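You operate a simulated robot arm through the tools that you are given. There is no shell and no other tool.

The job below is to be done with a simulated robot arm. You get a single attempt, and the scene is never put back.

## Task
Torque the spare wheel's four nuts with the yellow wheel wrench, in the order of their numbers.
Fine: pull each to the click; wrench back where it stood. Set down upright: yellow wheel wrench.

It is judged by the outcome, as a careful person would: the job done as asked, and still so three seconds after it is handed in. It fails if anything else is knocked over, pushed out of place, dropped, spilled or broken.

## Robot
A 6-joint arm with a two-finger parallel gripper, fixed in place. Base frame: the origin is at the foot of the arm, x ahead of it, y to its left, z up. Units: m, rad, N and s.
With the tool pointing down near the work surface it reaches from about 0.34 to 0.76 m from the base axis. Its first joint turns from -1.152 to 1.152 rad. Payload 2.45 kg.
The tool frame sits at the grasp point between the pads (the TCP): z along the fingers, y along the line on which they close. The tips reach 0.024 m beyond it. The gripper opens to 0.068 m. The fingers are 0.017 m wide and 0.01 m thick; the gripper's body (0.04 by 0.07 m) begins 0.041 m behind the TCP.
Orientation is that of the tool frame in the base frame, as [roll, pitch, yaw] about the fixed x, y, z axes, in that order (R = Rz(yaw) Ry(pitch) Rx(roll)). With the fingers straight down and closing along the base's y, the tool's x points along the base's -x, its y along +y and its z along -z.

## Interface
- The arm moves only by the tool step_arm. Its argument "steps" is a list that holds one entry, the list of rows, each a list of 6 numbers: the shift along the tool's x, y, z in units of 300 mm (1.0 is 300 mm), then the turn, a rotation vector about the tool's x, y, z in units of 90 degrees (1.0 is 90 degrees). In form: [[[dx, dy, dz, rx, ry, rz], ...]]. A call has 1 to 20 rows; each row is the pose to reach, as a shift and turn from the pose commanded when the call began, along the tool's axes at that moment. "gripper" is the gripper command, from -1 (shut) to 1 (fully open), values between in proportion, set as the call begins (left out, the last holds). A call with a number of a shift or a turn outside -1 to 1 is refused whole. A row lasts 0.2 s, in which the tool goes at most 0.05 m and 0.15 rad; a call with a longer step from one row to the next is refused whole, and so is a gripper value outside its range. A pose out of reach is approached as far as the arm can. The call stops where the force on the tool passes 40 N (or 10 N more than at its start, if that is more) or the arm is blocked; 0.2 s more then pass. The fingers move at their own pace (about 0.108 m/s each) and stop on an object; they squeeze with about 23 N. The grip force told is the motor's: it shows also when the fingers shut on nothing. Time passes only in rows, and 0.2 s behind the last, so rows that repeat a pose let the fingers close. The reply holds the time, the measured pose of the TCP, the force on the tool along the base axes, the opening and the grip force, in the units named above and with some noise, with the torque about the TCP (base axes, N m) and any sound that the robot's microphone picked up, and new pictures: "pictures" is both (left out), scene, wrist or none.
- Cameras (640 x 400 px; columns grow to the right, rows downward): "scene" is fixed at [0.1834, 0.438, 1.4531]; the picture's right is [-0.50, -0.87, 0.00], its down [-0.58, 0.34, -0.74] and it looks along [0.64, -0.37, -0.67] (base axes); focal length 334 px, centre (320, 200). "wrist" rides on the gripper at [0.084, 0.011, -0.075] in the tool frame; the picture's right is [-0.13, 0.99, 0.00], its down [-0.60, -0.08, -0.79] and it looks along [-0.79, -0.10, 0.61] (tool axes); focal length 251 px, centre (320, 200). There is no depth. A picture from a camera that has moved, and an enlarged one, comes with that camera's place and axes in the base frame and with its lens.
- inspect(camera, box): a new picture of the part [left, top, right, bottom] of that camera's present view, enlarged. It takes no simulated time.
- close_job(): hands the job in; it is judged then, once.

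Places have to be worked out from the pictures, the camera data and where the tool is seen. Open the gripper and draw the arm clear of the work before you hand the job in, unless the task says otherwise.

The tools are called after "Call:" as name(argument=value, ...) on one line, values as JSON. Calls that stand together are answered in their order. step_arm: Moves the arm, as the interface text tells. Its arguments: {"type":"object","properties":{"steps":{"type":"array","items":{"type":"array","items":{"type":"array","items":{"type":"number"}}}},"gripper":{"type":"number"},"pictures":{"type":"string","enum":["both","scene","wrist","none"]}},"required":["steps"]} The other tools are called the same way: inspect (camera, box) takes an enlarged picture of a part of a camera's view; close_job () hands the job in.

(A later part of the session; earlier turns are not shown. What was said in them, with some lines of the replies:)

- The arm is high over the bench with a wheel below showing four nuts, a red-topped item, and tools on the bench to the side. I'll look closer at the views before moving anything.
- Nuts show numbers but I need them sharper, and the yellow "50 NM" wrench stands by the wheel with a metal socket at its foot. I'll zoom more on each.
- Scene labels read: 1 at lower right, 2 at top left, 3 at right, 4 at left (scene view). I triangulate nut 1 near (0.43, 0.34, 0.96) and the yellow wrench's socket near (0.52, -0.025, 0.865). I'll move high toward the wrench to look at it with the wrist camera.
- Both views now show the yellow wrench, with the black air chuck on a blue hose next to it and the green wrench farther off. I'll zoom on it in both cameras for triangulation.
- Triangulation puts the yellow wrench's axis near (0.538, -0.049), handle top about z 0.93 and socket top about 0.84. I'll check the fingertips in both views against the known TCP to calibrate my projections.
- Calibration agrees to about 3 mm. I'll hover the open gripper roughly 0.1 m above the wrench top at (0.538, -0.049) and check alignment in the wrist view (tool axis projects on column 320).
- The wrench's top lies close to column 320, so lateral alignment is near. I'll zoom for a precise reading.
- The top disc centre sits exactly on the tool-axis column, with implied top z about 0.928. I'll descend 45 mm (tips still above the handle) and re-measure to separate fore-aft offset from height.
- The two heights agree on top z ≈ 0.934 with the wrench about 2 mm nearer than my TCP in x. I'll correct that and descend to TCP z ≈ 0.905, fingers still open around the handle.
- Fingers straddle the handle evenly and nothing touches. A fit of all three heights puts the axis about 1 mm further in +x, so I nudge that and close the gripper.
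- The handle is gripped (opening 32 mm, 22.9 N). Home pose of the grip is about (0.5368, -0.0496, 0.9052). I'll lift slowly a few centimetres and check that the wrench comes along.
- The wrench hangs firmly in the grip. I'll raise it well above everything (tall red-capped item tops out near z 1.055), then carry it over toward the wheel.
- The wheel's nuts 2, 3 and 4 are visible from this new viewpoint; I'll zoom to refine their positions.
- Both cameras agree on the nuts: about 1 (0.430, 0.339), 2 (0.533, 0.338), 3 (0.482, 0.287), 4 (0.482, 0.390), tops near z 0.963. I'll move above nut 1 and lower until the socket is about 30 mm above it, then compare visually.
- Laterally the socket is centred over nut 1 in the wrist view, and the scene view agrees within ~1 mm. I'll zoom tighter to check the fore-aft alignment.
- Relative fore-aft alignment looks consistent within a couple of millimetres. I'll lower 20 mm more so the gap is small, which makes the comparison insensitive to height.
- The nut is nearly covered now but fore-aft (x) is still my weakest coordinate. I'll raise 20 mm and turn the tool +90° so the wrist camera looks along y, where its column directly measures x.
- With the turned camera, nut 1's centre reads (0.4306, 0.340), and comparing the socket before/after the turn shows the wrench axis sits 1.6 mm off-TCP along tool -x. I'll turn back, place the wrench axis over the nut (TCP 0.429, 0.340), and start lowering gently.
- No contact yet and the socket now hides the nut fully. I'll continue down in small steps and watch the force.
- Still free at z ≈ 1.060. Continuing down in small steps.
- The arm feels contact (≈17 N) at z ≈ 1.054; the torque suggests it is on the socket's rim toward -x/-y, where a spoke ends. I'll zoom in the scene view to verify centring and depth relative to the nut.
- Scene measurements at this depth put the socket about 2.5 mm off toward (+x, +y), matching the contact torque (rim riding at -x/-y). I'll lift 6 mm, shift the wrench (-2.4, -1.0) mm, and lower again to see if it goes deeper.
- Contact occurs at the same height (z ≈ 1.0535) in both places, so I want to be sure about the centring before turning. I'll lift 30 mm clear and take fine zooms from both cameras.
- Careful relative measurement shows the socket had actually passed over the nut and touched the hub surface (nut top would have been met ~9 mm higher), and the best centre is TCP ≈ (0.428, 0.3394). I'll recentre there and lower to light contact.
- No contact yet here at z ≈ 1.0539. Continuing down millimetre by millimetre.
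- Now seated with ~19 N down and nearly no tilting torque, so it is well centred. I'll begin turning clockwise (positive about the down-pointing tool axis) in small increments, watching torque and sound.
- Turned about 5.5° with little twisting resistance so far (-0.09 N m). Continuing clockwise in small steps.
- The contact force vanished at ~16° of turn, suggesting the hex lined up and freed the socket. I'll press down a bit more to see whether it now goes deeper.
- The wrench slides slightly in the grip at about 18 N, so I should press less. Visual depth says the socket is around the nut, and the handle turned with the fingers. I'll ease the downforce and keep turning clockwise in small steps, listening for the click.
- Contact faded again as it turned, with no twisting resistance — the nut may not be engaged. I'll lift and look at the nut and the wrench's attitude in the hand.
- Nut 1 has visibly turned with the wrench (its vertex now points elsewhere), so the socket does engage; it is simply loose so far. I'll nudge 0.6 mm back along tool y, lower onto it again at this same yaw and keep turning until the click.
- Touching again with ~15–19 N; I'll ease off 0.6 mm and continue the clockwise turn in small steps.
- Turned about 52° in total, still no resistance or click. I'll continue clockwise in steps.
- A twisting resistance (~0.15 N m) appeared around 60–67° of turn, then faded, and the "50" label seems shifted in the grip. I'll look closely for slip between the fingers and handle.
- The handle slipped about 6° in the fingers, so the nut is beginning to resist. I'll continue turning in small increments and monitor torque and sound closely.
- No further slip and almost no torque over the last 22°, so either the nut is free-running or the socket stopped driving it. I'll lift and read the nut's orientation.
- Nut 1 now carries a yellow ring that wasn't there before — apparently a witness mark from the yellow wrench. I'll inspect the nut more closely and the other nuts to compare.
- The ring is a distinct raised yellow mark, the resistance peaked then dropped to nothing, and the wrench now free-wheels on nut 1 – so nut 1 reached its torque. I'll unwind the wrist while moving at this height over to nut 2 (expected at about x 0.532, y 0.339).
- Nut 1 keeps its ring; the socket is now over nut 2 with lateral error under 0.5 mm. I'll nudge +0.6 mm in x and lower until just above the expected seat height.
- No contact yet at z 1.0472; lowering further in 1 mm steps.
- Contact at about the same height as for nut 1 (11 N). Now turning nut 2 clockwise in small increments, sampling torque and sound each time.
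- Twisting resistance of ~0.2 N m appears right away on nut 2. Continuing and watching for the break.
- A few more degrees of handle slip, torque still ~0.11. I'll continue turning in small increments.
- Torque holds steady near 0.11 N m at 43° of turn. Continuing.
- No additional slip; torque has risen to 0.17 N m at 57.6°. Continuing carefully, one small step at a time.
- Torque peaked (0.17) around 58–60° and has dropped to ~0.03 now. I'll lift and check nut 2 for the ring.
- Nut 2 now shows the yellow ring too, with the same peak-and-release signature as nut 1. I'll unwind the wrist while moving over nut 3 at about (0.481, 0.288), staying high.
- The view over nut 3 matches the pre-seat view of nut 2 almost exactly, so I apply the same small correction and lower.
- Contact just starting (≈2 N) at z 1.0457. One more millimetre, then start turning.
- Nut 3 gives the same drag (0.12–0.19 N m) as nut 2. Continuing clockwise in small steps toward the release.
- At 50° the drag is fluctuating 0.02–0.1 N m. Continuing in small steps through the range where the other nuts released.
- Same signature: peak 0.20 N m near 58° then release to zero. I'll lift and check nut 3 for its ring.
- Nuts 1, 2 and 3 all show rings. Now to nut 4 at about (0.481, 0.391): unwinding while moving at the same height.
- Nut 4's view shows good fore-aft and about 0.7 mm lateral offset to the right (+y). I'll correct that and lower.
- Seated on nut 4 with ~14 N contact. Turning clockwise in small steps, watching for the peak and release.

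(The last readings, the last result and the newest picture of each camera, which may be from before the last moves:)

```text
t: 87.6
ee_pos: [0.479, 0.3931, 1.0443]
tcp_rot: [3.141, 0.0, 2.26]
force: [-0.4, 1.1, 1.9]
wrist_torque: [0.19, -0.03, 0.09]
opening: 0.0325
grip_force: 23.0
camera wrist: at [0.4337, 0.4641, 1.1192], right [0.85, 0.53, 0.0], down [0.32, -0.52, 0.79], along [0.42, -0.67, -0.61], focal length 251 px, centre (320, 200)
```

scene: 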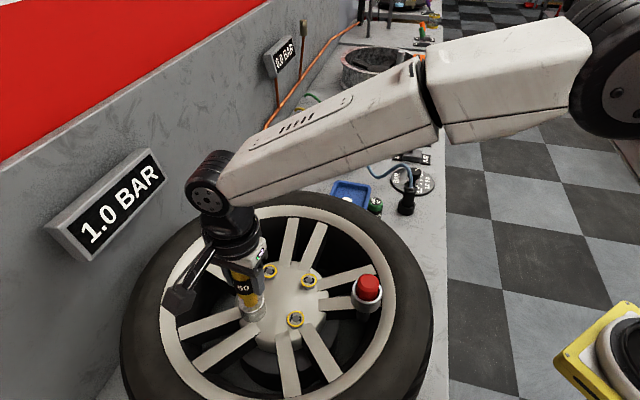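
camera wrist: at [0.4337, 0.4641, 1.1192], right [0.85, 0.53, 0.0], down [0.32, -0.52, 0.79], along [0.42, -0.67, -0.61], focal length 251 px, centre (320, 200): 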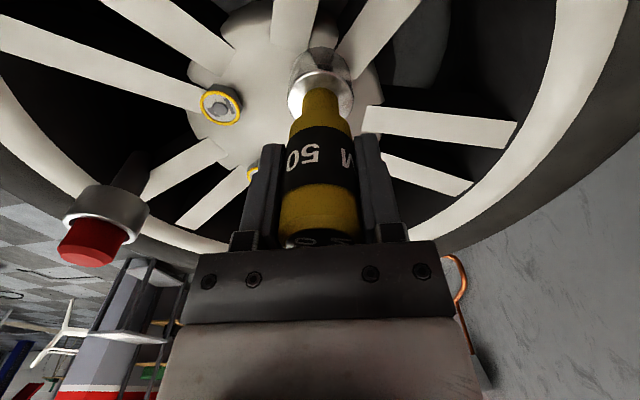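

At 50° on nut 4 with ~0.1 N m drag and some further handle slip. Continuing in single small steps.

Call:
step_arm(steps=[[[0, 0, 0, 0, 0, 0.04]]], gripper=-1, pictures="none")

Call:
step_arm(steps=[[[0, 0, 0, 0, 0, 0.04]]], gripper=-1, pictures="none")

Call:
step_arm(steps=[[[0, 0, 0, 0, 0, 0.04]]], gripper=-1, pictures="none")

Call:
step_arm(steps=[[[0, 0, 0, 0, 0, 0.04]]], gripper=-1, pictures="none")

Call:
step_arm(steps=[[[0, 0, 0, 0, 0, 0.04]]], gripper=-1, pictures="none")

Call:
step_arm(steps=[[[0, 0, 0, 0, 0, 0.04]]], gripper=-1, pictures="none")

```text
t: 88.0
ee_pos: [0.4791, 0.3914, 1.0443]
tcp_rot: [-3.14, 0.0, 2.199]
force: [-0.4, 0.8, -0.7]
wrist_torque: [0.1, 0.02, 0.08]
opening: 0.0324
grip_force: 22.6
```

```text
t: 88.4
ee_pos: [0.479, 0.3912, 1.0444]
tcp_rot: [-3.141, 0.0, 2.136]
force: [-1.1, 0.2, -1.6]
wrist_torque: [-0.06, 0.09, 0.12]
opening: 0.0324
grip_force: 23.3
```

```text
t: 88.8
ee_pos: [0.4797, 0.392, 1.0449]
tcp_rot: [-3.141, -0.001, 2.074]
force: [-0.1, 0.3, -0.5]
wrist_torque: [-0.03, 0.1, 0.14]
opening: 0.0326
grip_force: 23.3
```

```text
t: 89.2
ee_pos: [0.4803, 0.3903, 1.0443]
tcp_rot: [3.141, 0.0, 2.009]
force: [-0.3, 0.0, -1.1]
wrist_torque: [-0.01, -0.01, -0.01]
opening: 0.0322
grip_force: 22.7
```

```text
t: 89.6
ee_pos: [0.4795, 0.3915, 1.0451]
tcp_rot: [-3.14, -0.001, 1.946]
force: [0.3, 0.2, -2.7]
wrist_torque: [0.01, 0.04, -0.03]
opening: 0.0323
grip_force: 23.1
```

```text
t: 90.0
ee_pos: [0.4805, 0.3918, 1.0446]
tcp_rot: [-3.141, -0.002, 1.885]
force: [0.3, -0.9, -1.2]
wrist_torque: [-0.03, -0.09, 0.02]
opening: 0.0322
grip_force: 22.7
```

Torque rose to 0.14 at ~61° and released to zero. I'll lift off and check nut 4's ring.

Call:
step_arm(steps=[[[0, 0, -0.04, 0, 0, 0], [0, 0, -0.08, 0, 0, 0], [0, 0, -0.12, 0, 0, 0], [0, 0, -0.16, 0, 0, 0], [0, 0, -0.2, 0, 0, 0], [0, 0, -0.2, 0, 0, 0]]], gripper=-1)

Call:
inspect(camera="scene", box=[220, 240, 320, 340])

Call:
inspect(camera="wrist", box=[270, 0, 370, 90])

Call:
inspect(camera="wrist", box=[220, 60, 420, 270])

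```text
t: 91.4
ee_pos: [0.4794, 0.3922, 1.1062]
tcp_rot: [-3.141, -0.001, 1.885]
force: [0.9, 0.2, -2.8]
wrist_torque: [0.03, -0.02, 0.04]
opening: 0.0324
grip_force: 23.2
camera wrist: at [0.4634, 0.4753, 1.1802], right [0.98, 0.18, 0.0], down [0.11, -0.6, 0.79], along [0.15, -0.78, -0.61], focal length 251 px, centre (320, 200)
```

scene: 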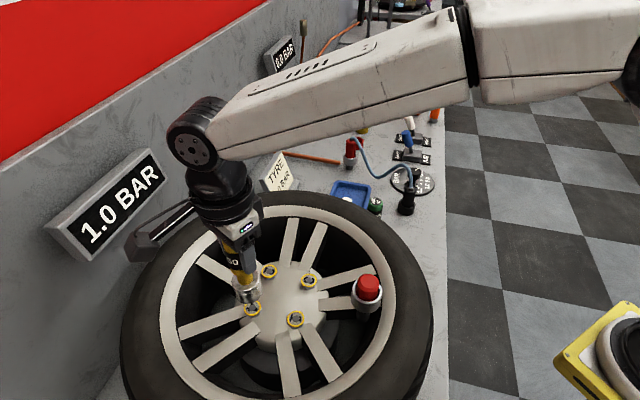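
wrist: 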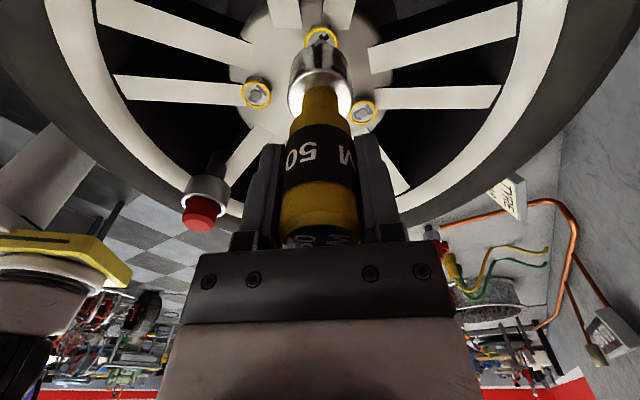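

```text
4.00 times, centred on (270, 290) of scene
camera zoom: at [0.1834, 0.4381, 1.453], right [-0.5, -0.87, 0.0], down [-0.58, 0.34, -0.74], along [0.64, -0.37, -0.67], focal length 1338 px, centre (520, -160)
```

zoom: 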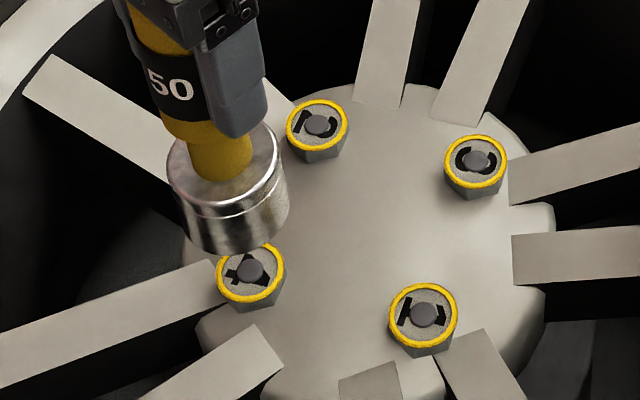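

```text
4.44 times, centred on (320, 45) of wrist
camera zoom: at [0.4634, 0.4753, 1.1802], right [0.98, 0.18, 0.0], down [0.11, -0.6, 0.79], along [0.15, -0.78, -0.61], focal length 1118 px, centre (320, 889)
```

zoom: 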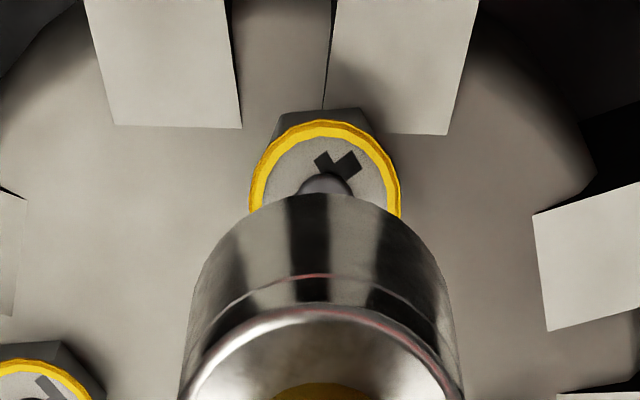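

```text
1.90 times, centred on (320, 165) of wrist
camera zoom: at [0.4634, 0.4753, 1.1802], right [0.98, 0.18, 0.0], down [0.11, -0.6, 0.79], along [0.15, -0.78, -0.61], focal length 479 px, centre (320, 267)
```

zoom: 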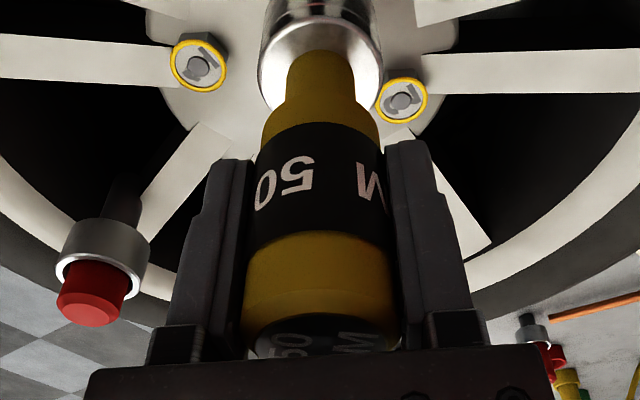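

All four nuts carry rings, each turned the same ~40° with a clear torque peak and release. Now I'll raise the wrench, carry it back toward its place, and counter the ~24° in-hand slip by arriving with the tool yawed 24° so the wrench stands as before.

Call:
step_arm(steps=[[[0, 0, -0.1, 0, 0, 0], [0, 0, -0.2, 0, 0, 0], [0, 0, -0.3, 0, 0, 0], [0, 0, -0.385, 0, 0, 0]]], gripper=-1, pictures="none")

Call:
step_arm(steps=[[[-0.08, -0.015, 0, 0, 0, -0.08], [-0.19, -0.036, 0, 0, 0, -0.16], [-0.3, -0.0565, 0, 0, 0, -0.24], [-0.41, -0.077, 0, 0, 0, -0.32], [-0.52, -0.0977, 0, 0, 0, -0.4], [-0.63, -0.118, 0, 0, 0, -0.48], [-0.7277, -0.1367, 0, 0, 0, -0.5333], [-0.7277, -0.1367, 0, 0, 0, -0.5333]]], gripper=-1, pictures="none")

Call:
step_arm(steps=[[[-0.06, -0.1, 0, 0, 0, 0], [-0.13, -0.2135, 0, 0, 0, 0], [-0.2, -0.3285, 0, 0, 0, 0], [-0.27, -0.4434, 0, 0, 0, 0], [-0.33, -0.542, 0, 0, 0, 0], [-0.385, -0.6323, 0, 0, 0, 0], [-0.385, -0.6323, 0, 0, 0, 0]]], gripper=-1)

Call:
inspect(camera="scene", box=[370, 90, 470, 260])

```text
t: 92.4
ee_pos: [0.4792, 0.3908, 1.2199]
tcp_rot: [-3.14, 0.0, 1.885]
force: [-0.5, 0.2, -2.4]
wrist_torque: [0.05, -0.03, -0.04]
opening: 0.0325
grip_force: 22.9
```

```text
t: 94.2
ee_pos: [0.5094, 0.1721, 1.2188]
tcp_rot: [-3.141, -0.001, 2.723]
force: [0.7, -0.1, -2.4]
wrist_torque: [0.02, -0.01, 0.02]
opening: 0.0323
grip_force: 23.0
```

```text
t: 95.8
ee_pos: [0.5375, -0.0496, 1.2219]
tcp_rot: [3.14, 0.0, 2.723]
force: [-0.3, 0.5, -2.3]
wrist_torque: [-0.03, 0.0, 0.07]
opening: 0.0322
grip_force: 23.5
camera wrist: at [0.4637, -0.0044, 1.2971], right [0.52, 0.85, 0.0], down [0.52, -0.32, 0.79], along [0.68, -0.41, -0.61], focal length 251 px, centre (320, 200)
```

scene: 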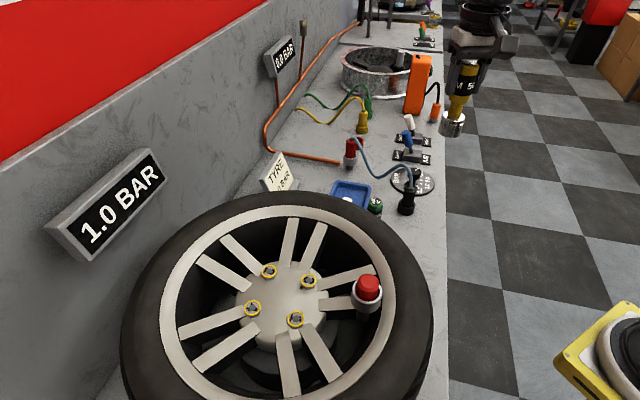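
wrist: 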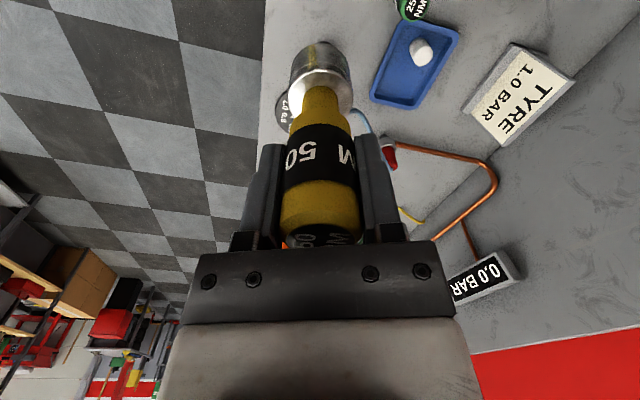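

```text
2.35 times, centred on (420, 175) of scene
camera zoom: at [0.1834, 0.438, 1.4531], right [-0.5, -0.87, 0.0], down [-0.58, 0.34, -0.74], along [0.64, -0.37, -0.67], focal length 787 px, centre (85, 259)
```

zoom: 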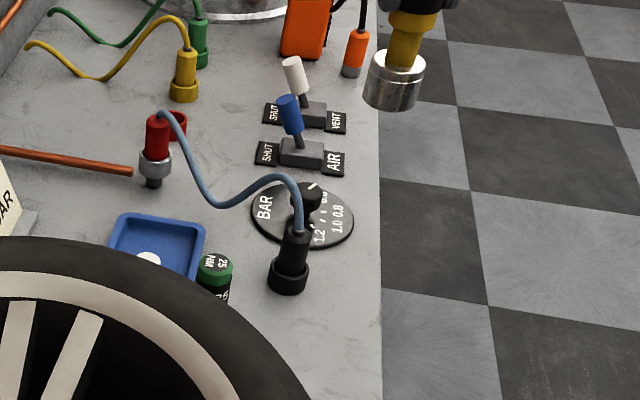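

The wrench hangs straight over its spot. I'll descend to about 45 mm above the set-down height and compare with the original standing position.

Call:
step_arm(steps=[[[0, 0, 0.13, 0, 0, 0], [0, 0, 0.27, 0, 0, 0], [0, 0, 0.41, 0, 0, 0], [0, 0, 0.55, 0, 0, 0], [0, 0, 0.69, 0, 0, 0], [0, 0, 0.82, 0, 0, 0], [0, 0, 0.92, 0, 0, 0], [0, 0, 0.92, 0, 0, 0]]], gripper=-1)

Call:
inspect(camera="scene", box=[395, 195, 445, 255])

Call:
inspect(camera="wrist", box=[220, 20, 420, 250])

```text
t: 97.6
ee_pos: [0.539, -0.0518, 0.9435]
tcp_rot: [3.141, -0.001, 2.722]
force: [0.1, -0.3, -2.0]
wrist_torque: [0.0, 0.03, -0.02]
opening: 0.0328
grip_force: 22.9
camera wrist: at [0.4646, -0.0068, 1.0192], right [0.52, 0.85, 0.0], down [0.52, -0.32, 0.79], along [0.68, -0.41, -0.61], focal length 251 px, centre (320, 200)
```

scene: 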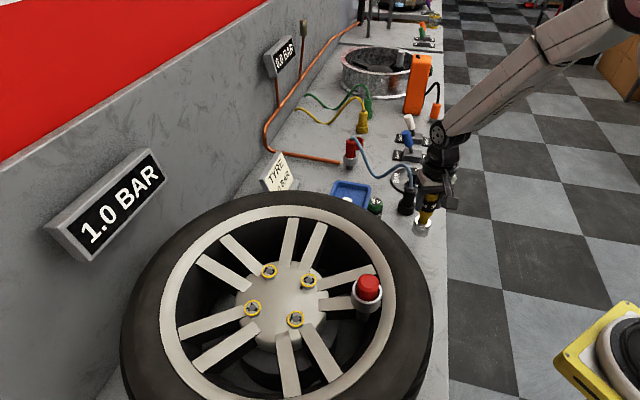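
wrist: 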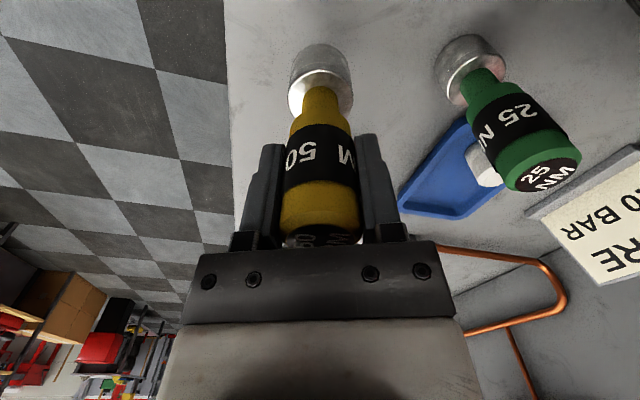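

```text
6.67 times, centred on (420, 225) of scene
camera zoom: at [0.1834, 0.438, 1.4531], right [-0.5, -0.87, 0.0], down [-0.58, 0.34, -0.74], along [0.64, -0.37, -0.67], focal length 2230 px, centre (-347, 33)
```

zoom: 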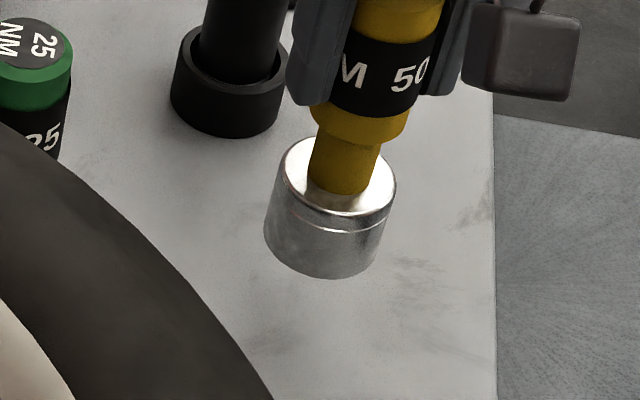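

```text
1.74 times, centred on (320, 135) of wrist
camera zoom: at [0.4646, -0.0068, 1.0192], right [0.52, 0.85, 0.0], down [0.52, -0.32, 0.79], along [0.68, -0.41, -0.61], focal length 437 px, centre (320, 313)
```

zoom: 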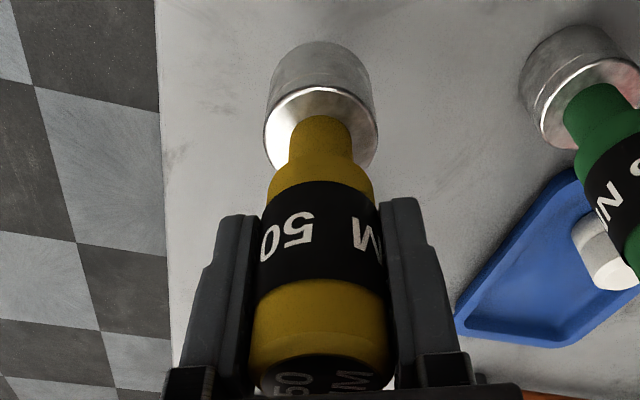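

The wrench is vertical and within about a millimetre of its original line. I'll lower to just above the bench, then feel for contact in 1 mm steps.

Call:
step_arm(steps=[[[0, 0, 0.04, 0, 0, 0], [0, 0, 0.08, 0, 0, 0], [0, 0, 0.11, 0, 0, 0], [0, 0, 0.13, 0, 0, 0], [0, 0, 0.14, 0, 0, 0], [0, 0, 0.14, 0, 0, 0]]], gripper=-1)

Call:
inspect(camera="scene", box=[395, 195, 445, 255])

```text
t: 99.0
ee_pos: [0.5365, -0.0487, 0.9022]
tcp_rot: [-3.141, 0.0, 2.724]
force: [-0.6, 0.1, -2.1]
wrist_torque: [0.01, 0.0, 0.0]
opening: 0.0325
grip_force: 23.4
camera wrist: at [0.4642, -0.0044, 0.9772], right [0.52, 0.85, 0.0], down [0.52, -0.32, 0.79], along [0.68, -0.41, -0.61], focal length 251 px, centre (320, 200)
```

scene: 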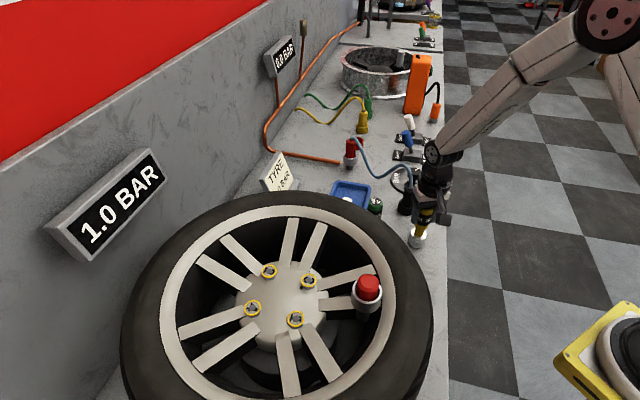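
wrist: 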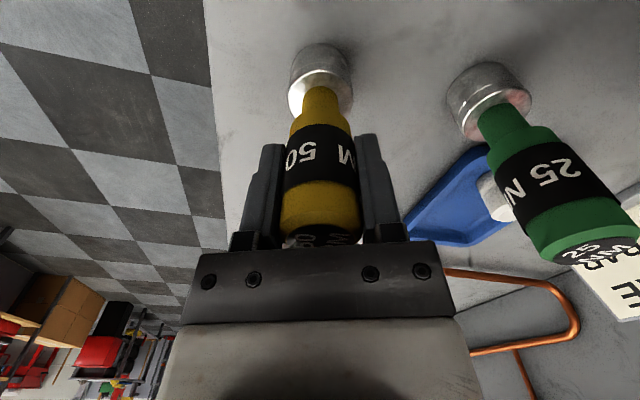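

```text
6.67 times, centred on (420, 225) of scene
camera zoom: at [0.1834, 0.438, 1.4531], right [-0.5, -0.87, 0.0], down [-0.58, 0.34, -0.74], along [0.64, -0.37, -0.67], focal length 2230 px, centre (-347, 33)
```

zoom: 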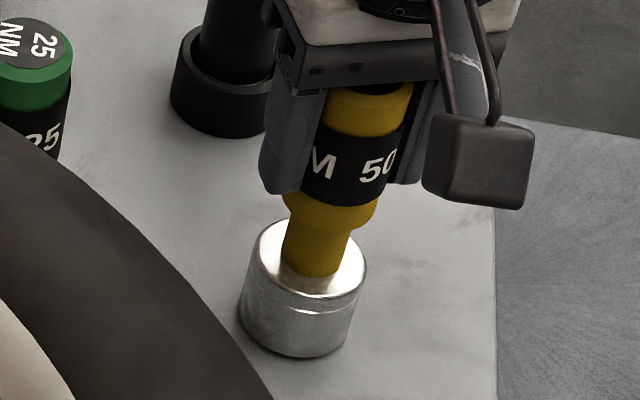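

Compared with the first picture the socket is ~1.5 mm to the left; I'll shift that much and lower gently until it stands on the bench.

Call:
step_arm(steps=[[[0.0005, -0.0046, 0, 0, 0, 0], [0.0005, -0.0046, 0.005, 0, 0, 0], [0.0005, -0.0046, 0.01, 0, 0, 0], [0.0005, -0.0046, 0.01, 0, 0, 0]]], gripper=-1, pictures="none")

Call:
step_arm(steps=[[[0, 0, 0.003, 0, 0, 0], [0, 0, 0.003, 0, 0, 0]]], gripper=-1, pictures="none")

Call:
inspect(camera="scene", box=[395, 195, 445, 255])

```text
t: 100.0
ee_pos: [0.5365, -0.0501, 0.9009]
tcp_rot: [3.142, 0.002, 2.722]
force: [-5.1, -4.2, 18.4]
wrist_torque: [-0.23, 0.06, -0.1]
opening: 0.0326
grip_force: 23.5
```

```text
t: 100.6
ee_pos: [0.5365, -0.0511, 0.8992]
tcp_rot: [-3.141, 0.004, 2.723]
force: [0.5, -5.1, 17.9]
wrist_torque: [-0.2, -0.06, -0.11]
opening: 0.0325
grip_force: 23.2
```

```text
6.67 times, centred on (420, 225) of scene
camera zoom: at [0.1831, 0.4379, 1.4531], right [-0.5, -0.87, 0.0], down [-0.58, 0.34, -0.74], along [0.64, -0.37, -0.67], focal length 2230 px, centre (-347, 33)
```

zoom: 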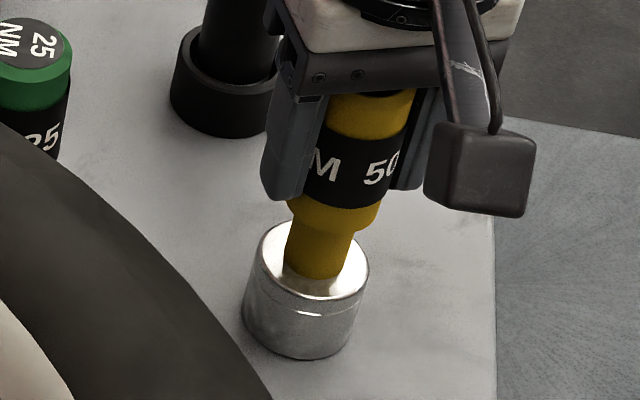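

The wrench stands on the bench and its outline matches the original picture within a pixel or two. I'll relieve the downforce slightly and then open the gripper.

Call:
step_arm(steps=[[[0, 0, -0.003, 0, 0, 0], [0, 0, -0.004, 0, 0, 0], [0, 0, -0.004, 0, 0, 0]]], gripper=-1, pictures="none")

Call:
step_arm(steps=[[[0, 0, 0, 0, 0, 0], [0, 0, 0, 0, 0, 0], [0, 0, 0, 0, 0, 0], [0, 0, 0, 0, 0, 0]]], gripper=1)

Call:
inspect(camera="scene", box=[395, 195, 445, 255])

Call:
inspect(camera="wrist", box=[200, 20, 440, 250])

```text
t: 101.4
ee_pos: [0.5354, -0.0495, 0.8989]
tcp_rot: [-3.14, -0.004, 2.723]
force: [-0.2, -0.1, -0.5]
wrist_torque: [0.02, -0.05, 0.02]
opening: 0.0322
grip_force: 22.8
```

```text
t: 102.4
ee_pos: [0.5362, -0.0497, 0.9008]
tcp_rot: [3.141, 0.0, 2.721]
force: [-0.1, 0.0, 0.3]
wrist_torque: [-0.03, 0.0, 0.01]
opening: 0.0682
grip_force: 0.1
camera wrist: at [0.4629, -0.0051, 0.9749], right [0.52, 0.85, 0.0], down [0.52, -0.32, 0.79], along [0.68, -0.41, -0.61], focal length 251 px, centre (320, 200)
```

scene: 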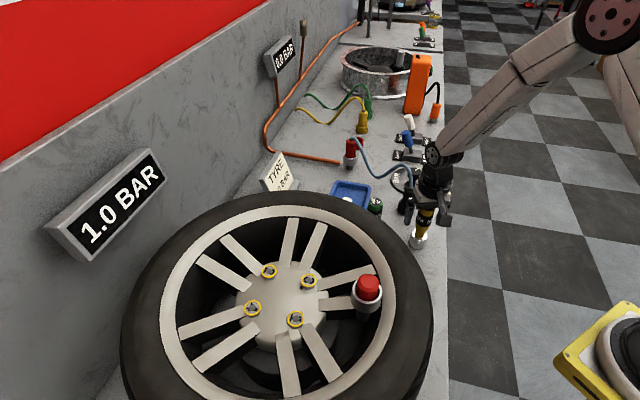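
wrist: 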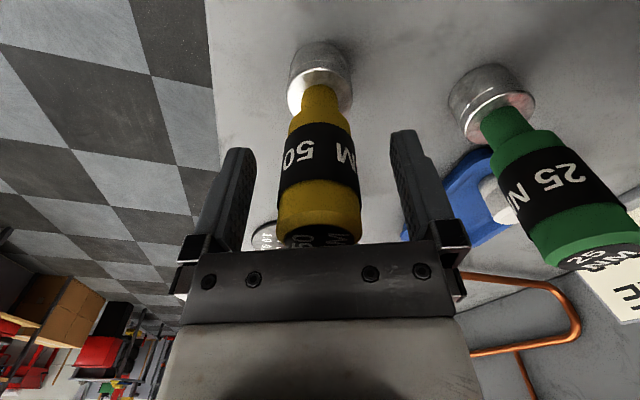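

```text
6.67 times, centred on (420, 225) of scene
camera zoom: at [0.1834, 0.438, 1.4531], right [-0.5, -0.87, 0.0], down [-0.58, 0.34, -0.74], along [0.64, -0.37, -0.67], focal length 2230 px, centre (-347, 33)
```

zoom: 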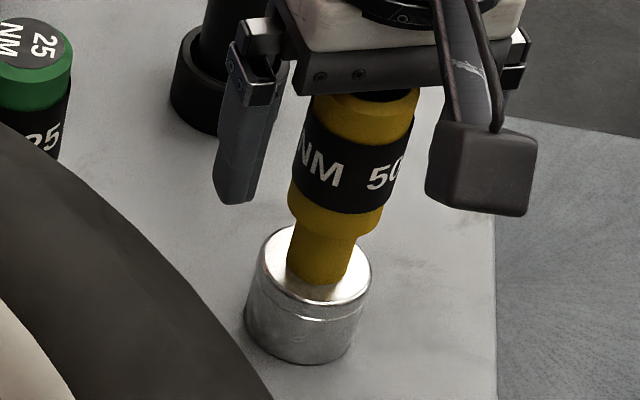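

```text
1.74 times, centred on (320, 135) of wrist
camera zoom: at [0.4629, -0.0051, 0.9749], right [0.52, 0.85, 0.0], down [0.52, -0.32, 0.79], along [0.68, -0.41, -0.61], focal length 437 px, centre (320, 313)
```

zoom: 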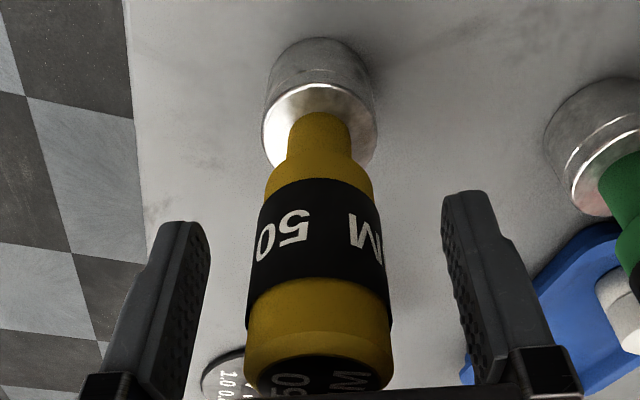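

Released: the wrench stands upright in its original place (within about 1 mm) and the fingers are clear on both sides. I'll raise straight up, slowly at first.

Call:
step_arm(steps=[[[0, 0, -0.03, 0, 0, 0], [0, 0, -0.08, 0, 0, 0], [0, 0, -0.15, 0, 0, 0], [0, 0, -0.25, 0, 0, 0], [0, 0, -0.38, 0, 0, 0], [0, 0, -0.51, 0, 0, 0], [0, 0, -0.64, 0, 0, 0], [0, 0, -0.77, 0, 0, 0], [0, 0, -0.9, 0, 0, 0]]], gripper=1)

Call:
inspect(camera="scene", box=[395, 195, 445, 255])

Call:
inspect(camera="scene", box=[230, 250, 330, 335])

```text
t: 104.4
ee_pos: [0.5375, -0.0517, 1.1707]
tcp_rot: [-3.14, 0.001, 2.722]
force: [0.5, -0.5, 0.2]
wrist_torque: [-0.03, -0.01, -0.03]
opening: 0.0679
grip_force: 0.1
camera wrist: at [0.4633, -0.0059, 1.2462], right [0.52, 0.85, 0.0], down [0.52, -0.32, 0.79], along [0.68, -0.41, -0.61], focal length 251 px, centre (320, 200)
```

scene: 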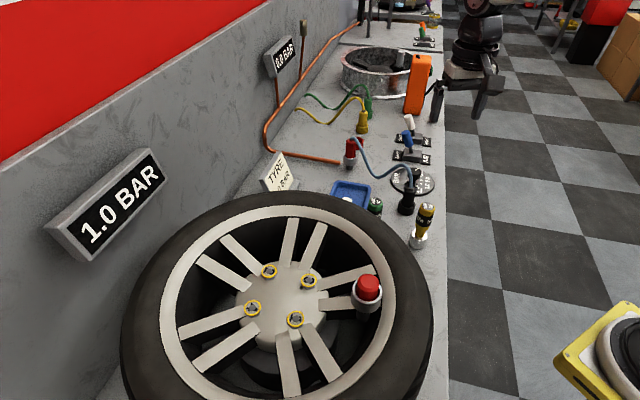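
wrist: 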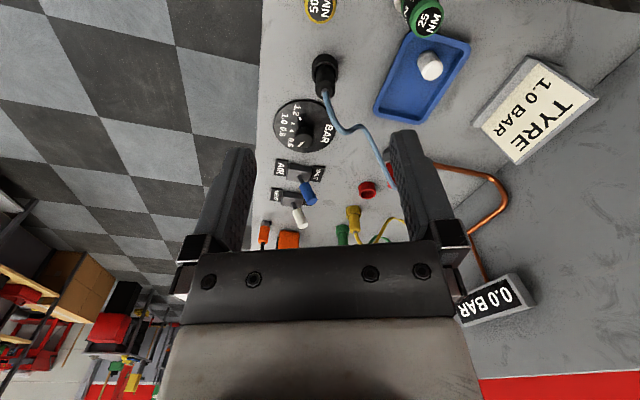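

```text
6.67 times, centred on (420, 225) of scene
camera zoom: at [0.1834, 0.438, 1.4531], right [-0.5, -0.87, 0.0], down [-0.58, 0.34, -0.74], along [0.64, -0.37, -0.67], focal length 2230 px, centre (-347, 33)
```

zoom: 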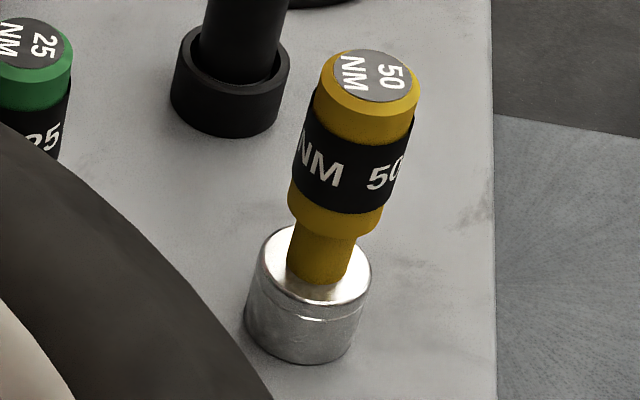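

```text
4.71 times, centred on (280, 292) of scene
camera zoom: at [0.1834, 0.438, 1.4531], right [-0.5, -0.87, 0.0], down [-0.58, 0.34, -0.74], along [0.64, -0.37, -0.67], focal length 1574 px, centre (508, -235)
```

zoom: 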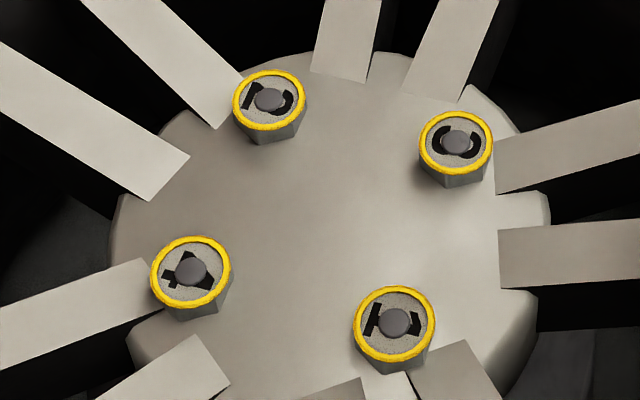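

The yellow wrench stands upright where it was (top disc within ~1 mm of the first picture), all four nuts have rings, and nothing else has moved. I'll draw the arm back clear of the work before handing in.

Call:
step_arm(steps=[[[0.08, -0.02, -0.04, 0, 0, 0], [0.18, -0.05, -0.09, 0, 0, 0], [0.28, -0.08, -0.14, 0, 0, 0], [0.38, -0.11, -0.19, 0, 0, 0], [0.45, -0.14, -0.22, 0, 0, 0], [0.45, -0.14, -0.22, 0, 0, 0], [0.45, -0.14, -0.22, 0, 0, 0]]], gripper=1)

Call:
inspect(camera="scene", box=[330, 140, 470, 260])

```text
t: 106.0
ee_pos: [0.3962, -0.0318, 1.234]
tcp_rot: [3.141, 0.001, 2.722]
force: [-0.5, 0.3, 1.1]
wrist_torque: [0.03, 0.0, -0.03]
opening: 0.0681
grip_force: 0.1
camera wrist: at [0.3217, 0.0123, 1.3098], right [0.52, 0.85, 0.0], down [0.52, -0.32, 0.79], along [0.68, -0.41, -0.61], focal length 251 px, centre (320, 200)
```

scene: 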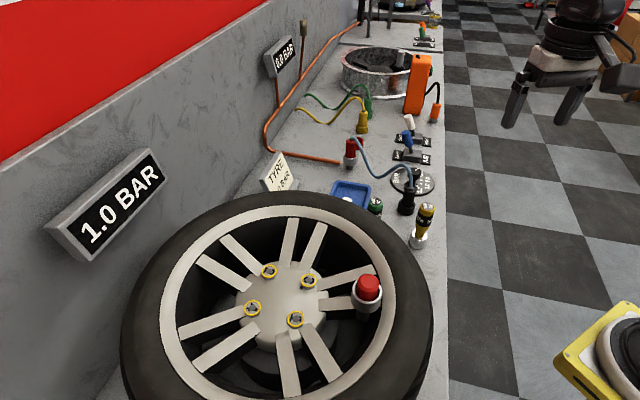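
wrist: 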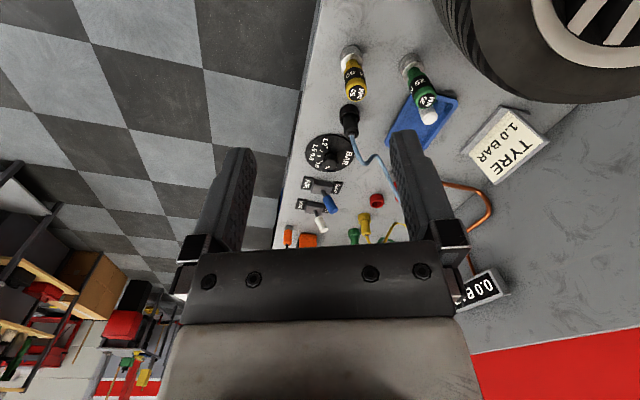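

```text
3.33 times, centred on (400, 200) of scene
camera zoom: at [0.1834, 0.438, 1.4531], right [-0.5, -0.87, 0.0], down [-0.58, 0.34, -0.74], along [0.64, -0.37, -0.67], focal length 1115 px, centre (53, 200)
```

zoom: 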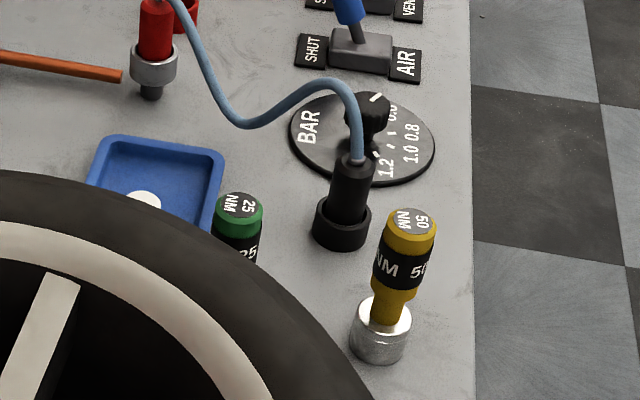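

The four nuts were turned in order 1–4, the yellow wrench is standing upright where it was, the other items are unmoved, and the arm is clear with the gripper open. Each nut shows a yellow ring and gave a torque peak then release. No click sound was ever reported, so I'm judging the click from those signs. Handing in.

Call:
close_job()

```text
The job is handed in.
```

I turned all four nuts with the yellow wrench in the order 1, 2, 3, 4, and the job is handed in. I never got a click sound from the microphone, so I judged each click from other signs.

- **Clicks:** On each nut the twisting resistance rose to about 0.14–0.20 N m and then dropped to almost nothing. Each nut then showed a yellow ring that wasn't there before. I took the ring to be the wrench's own mark, but nothing in the readings confirmed that.
- **Nut 1:** I turned it in two stages because I lifted off partway to check the socket was engaged. I then kept turning past the release, to about 95°. The nut itself had moved only about 37–40°.
- **Wrench:** It stands upright within about 1 mm of its original spot, at close to its original angle. The handle slipped in the fingers during the turning, so I set it down turned to compensate.
- **Everything else:** The last pictures show nothing else moved or knocked over. The gripper is open and the arm is clear of the work.
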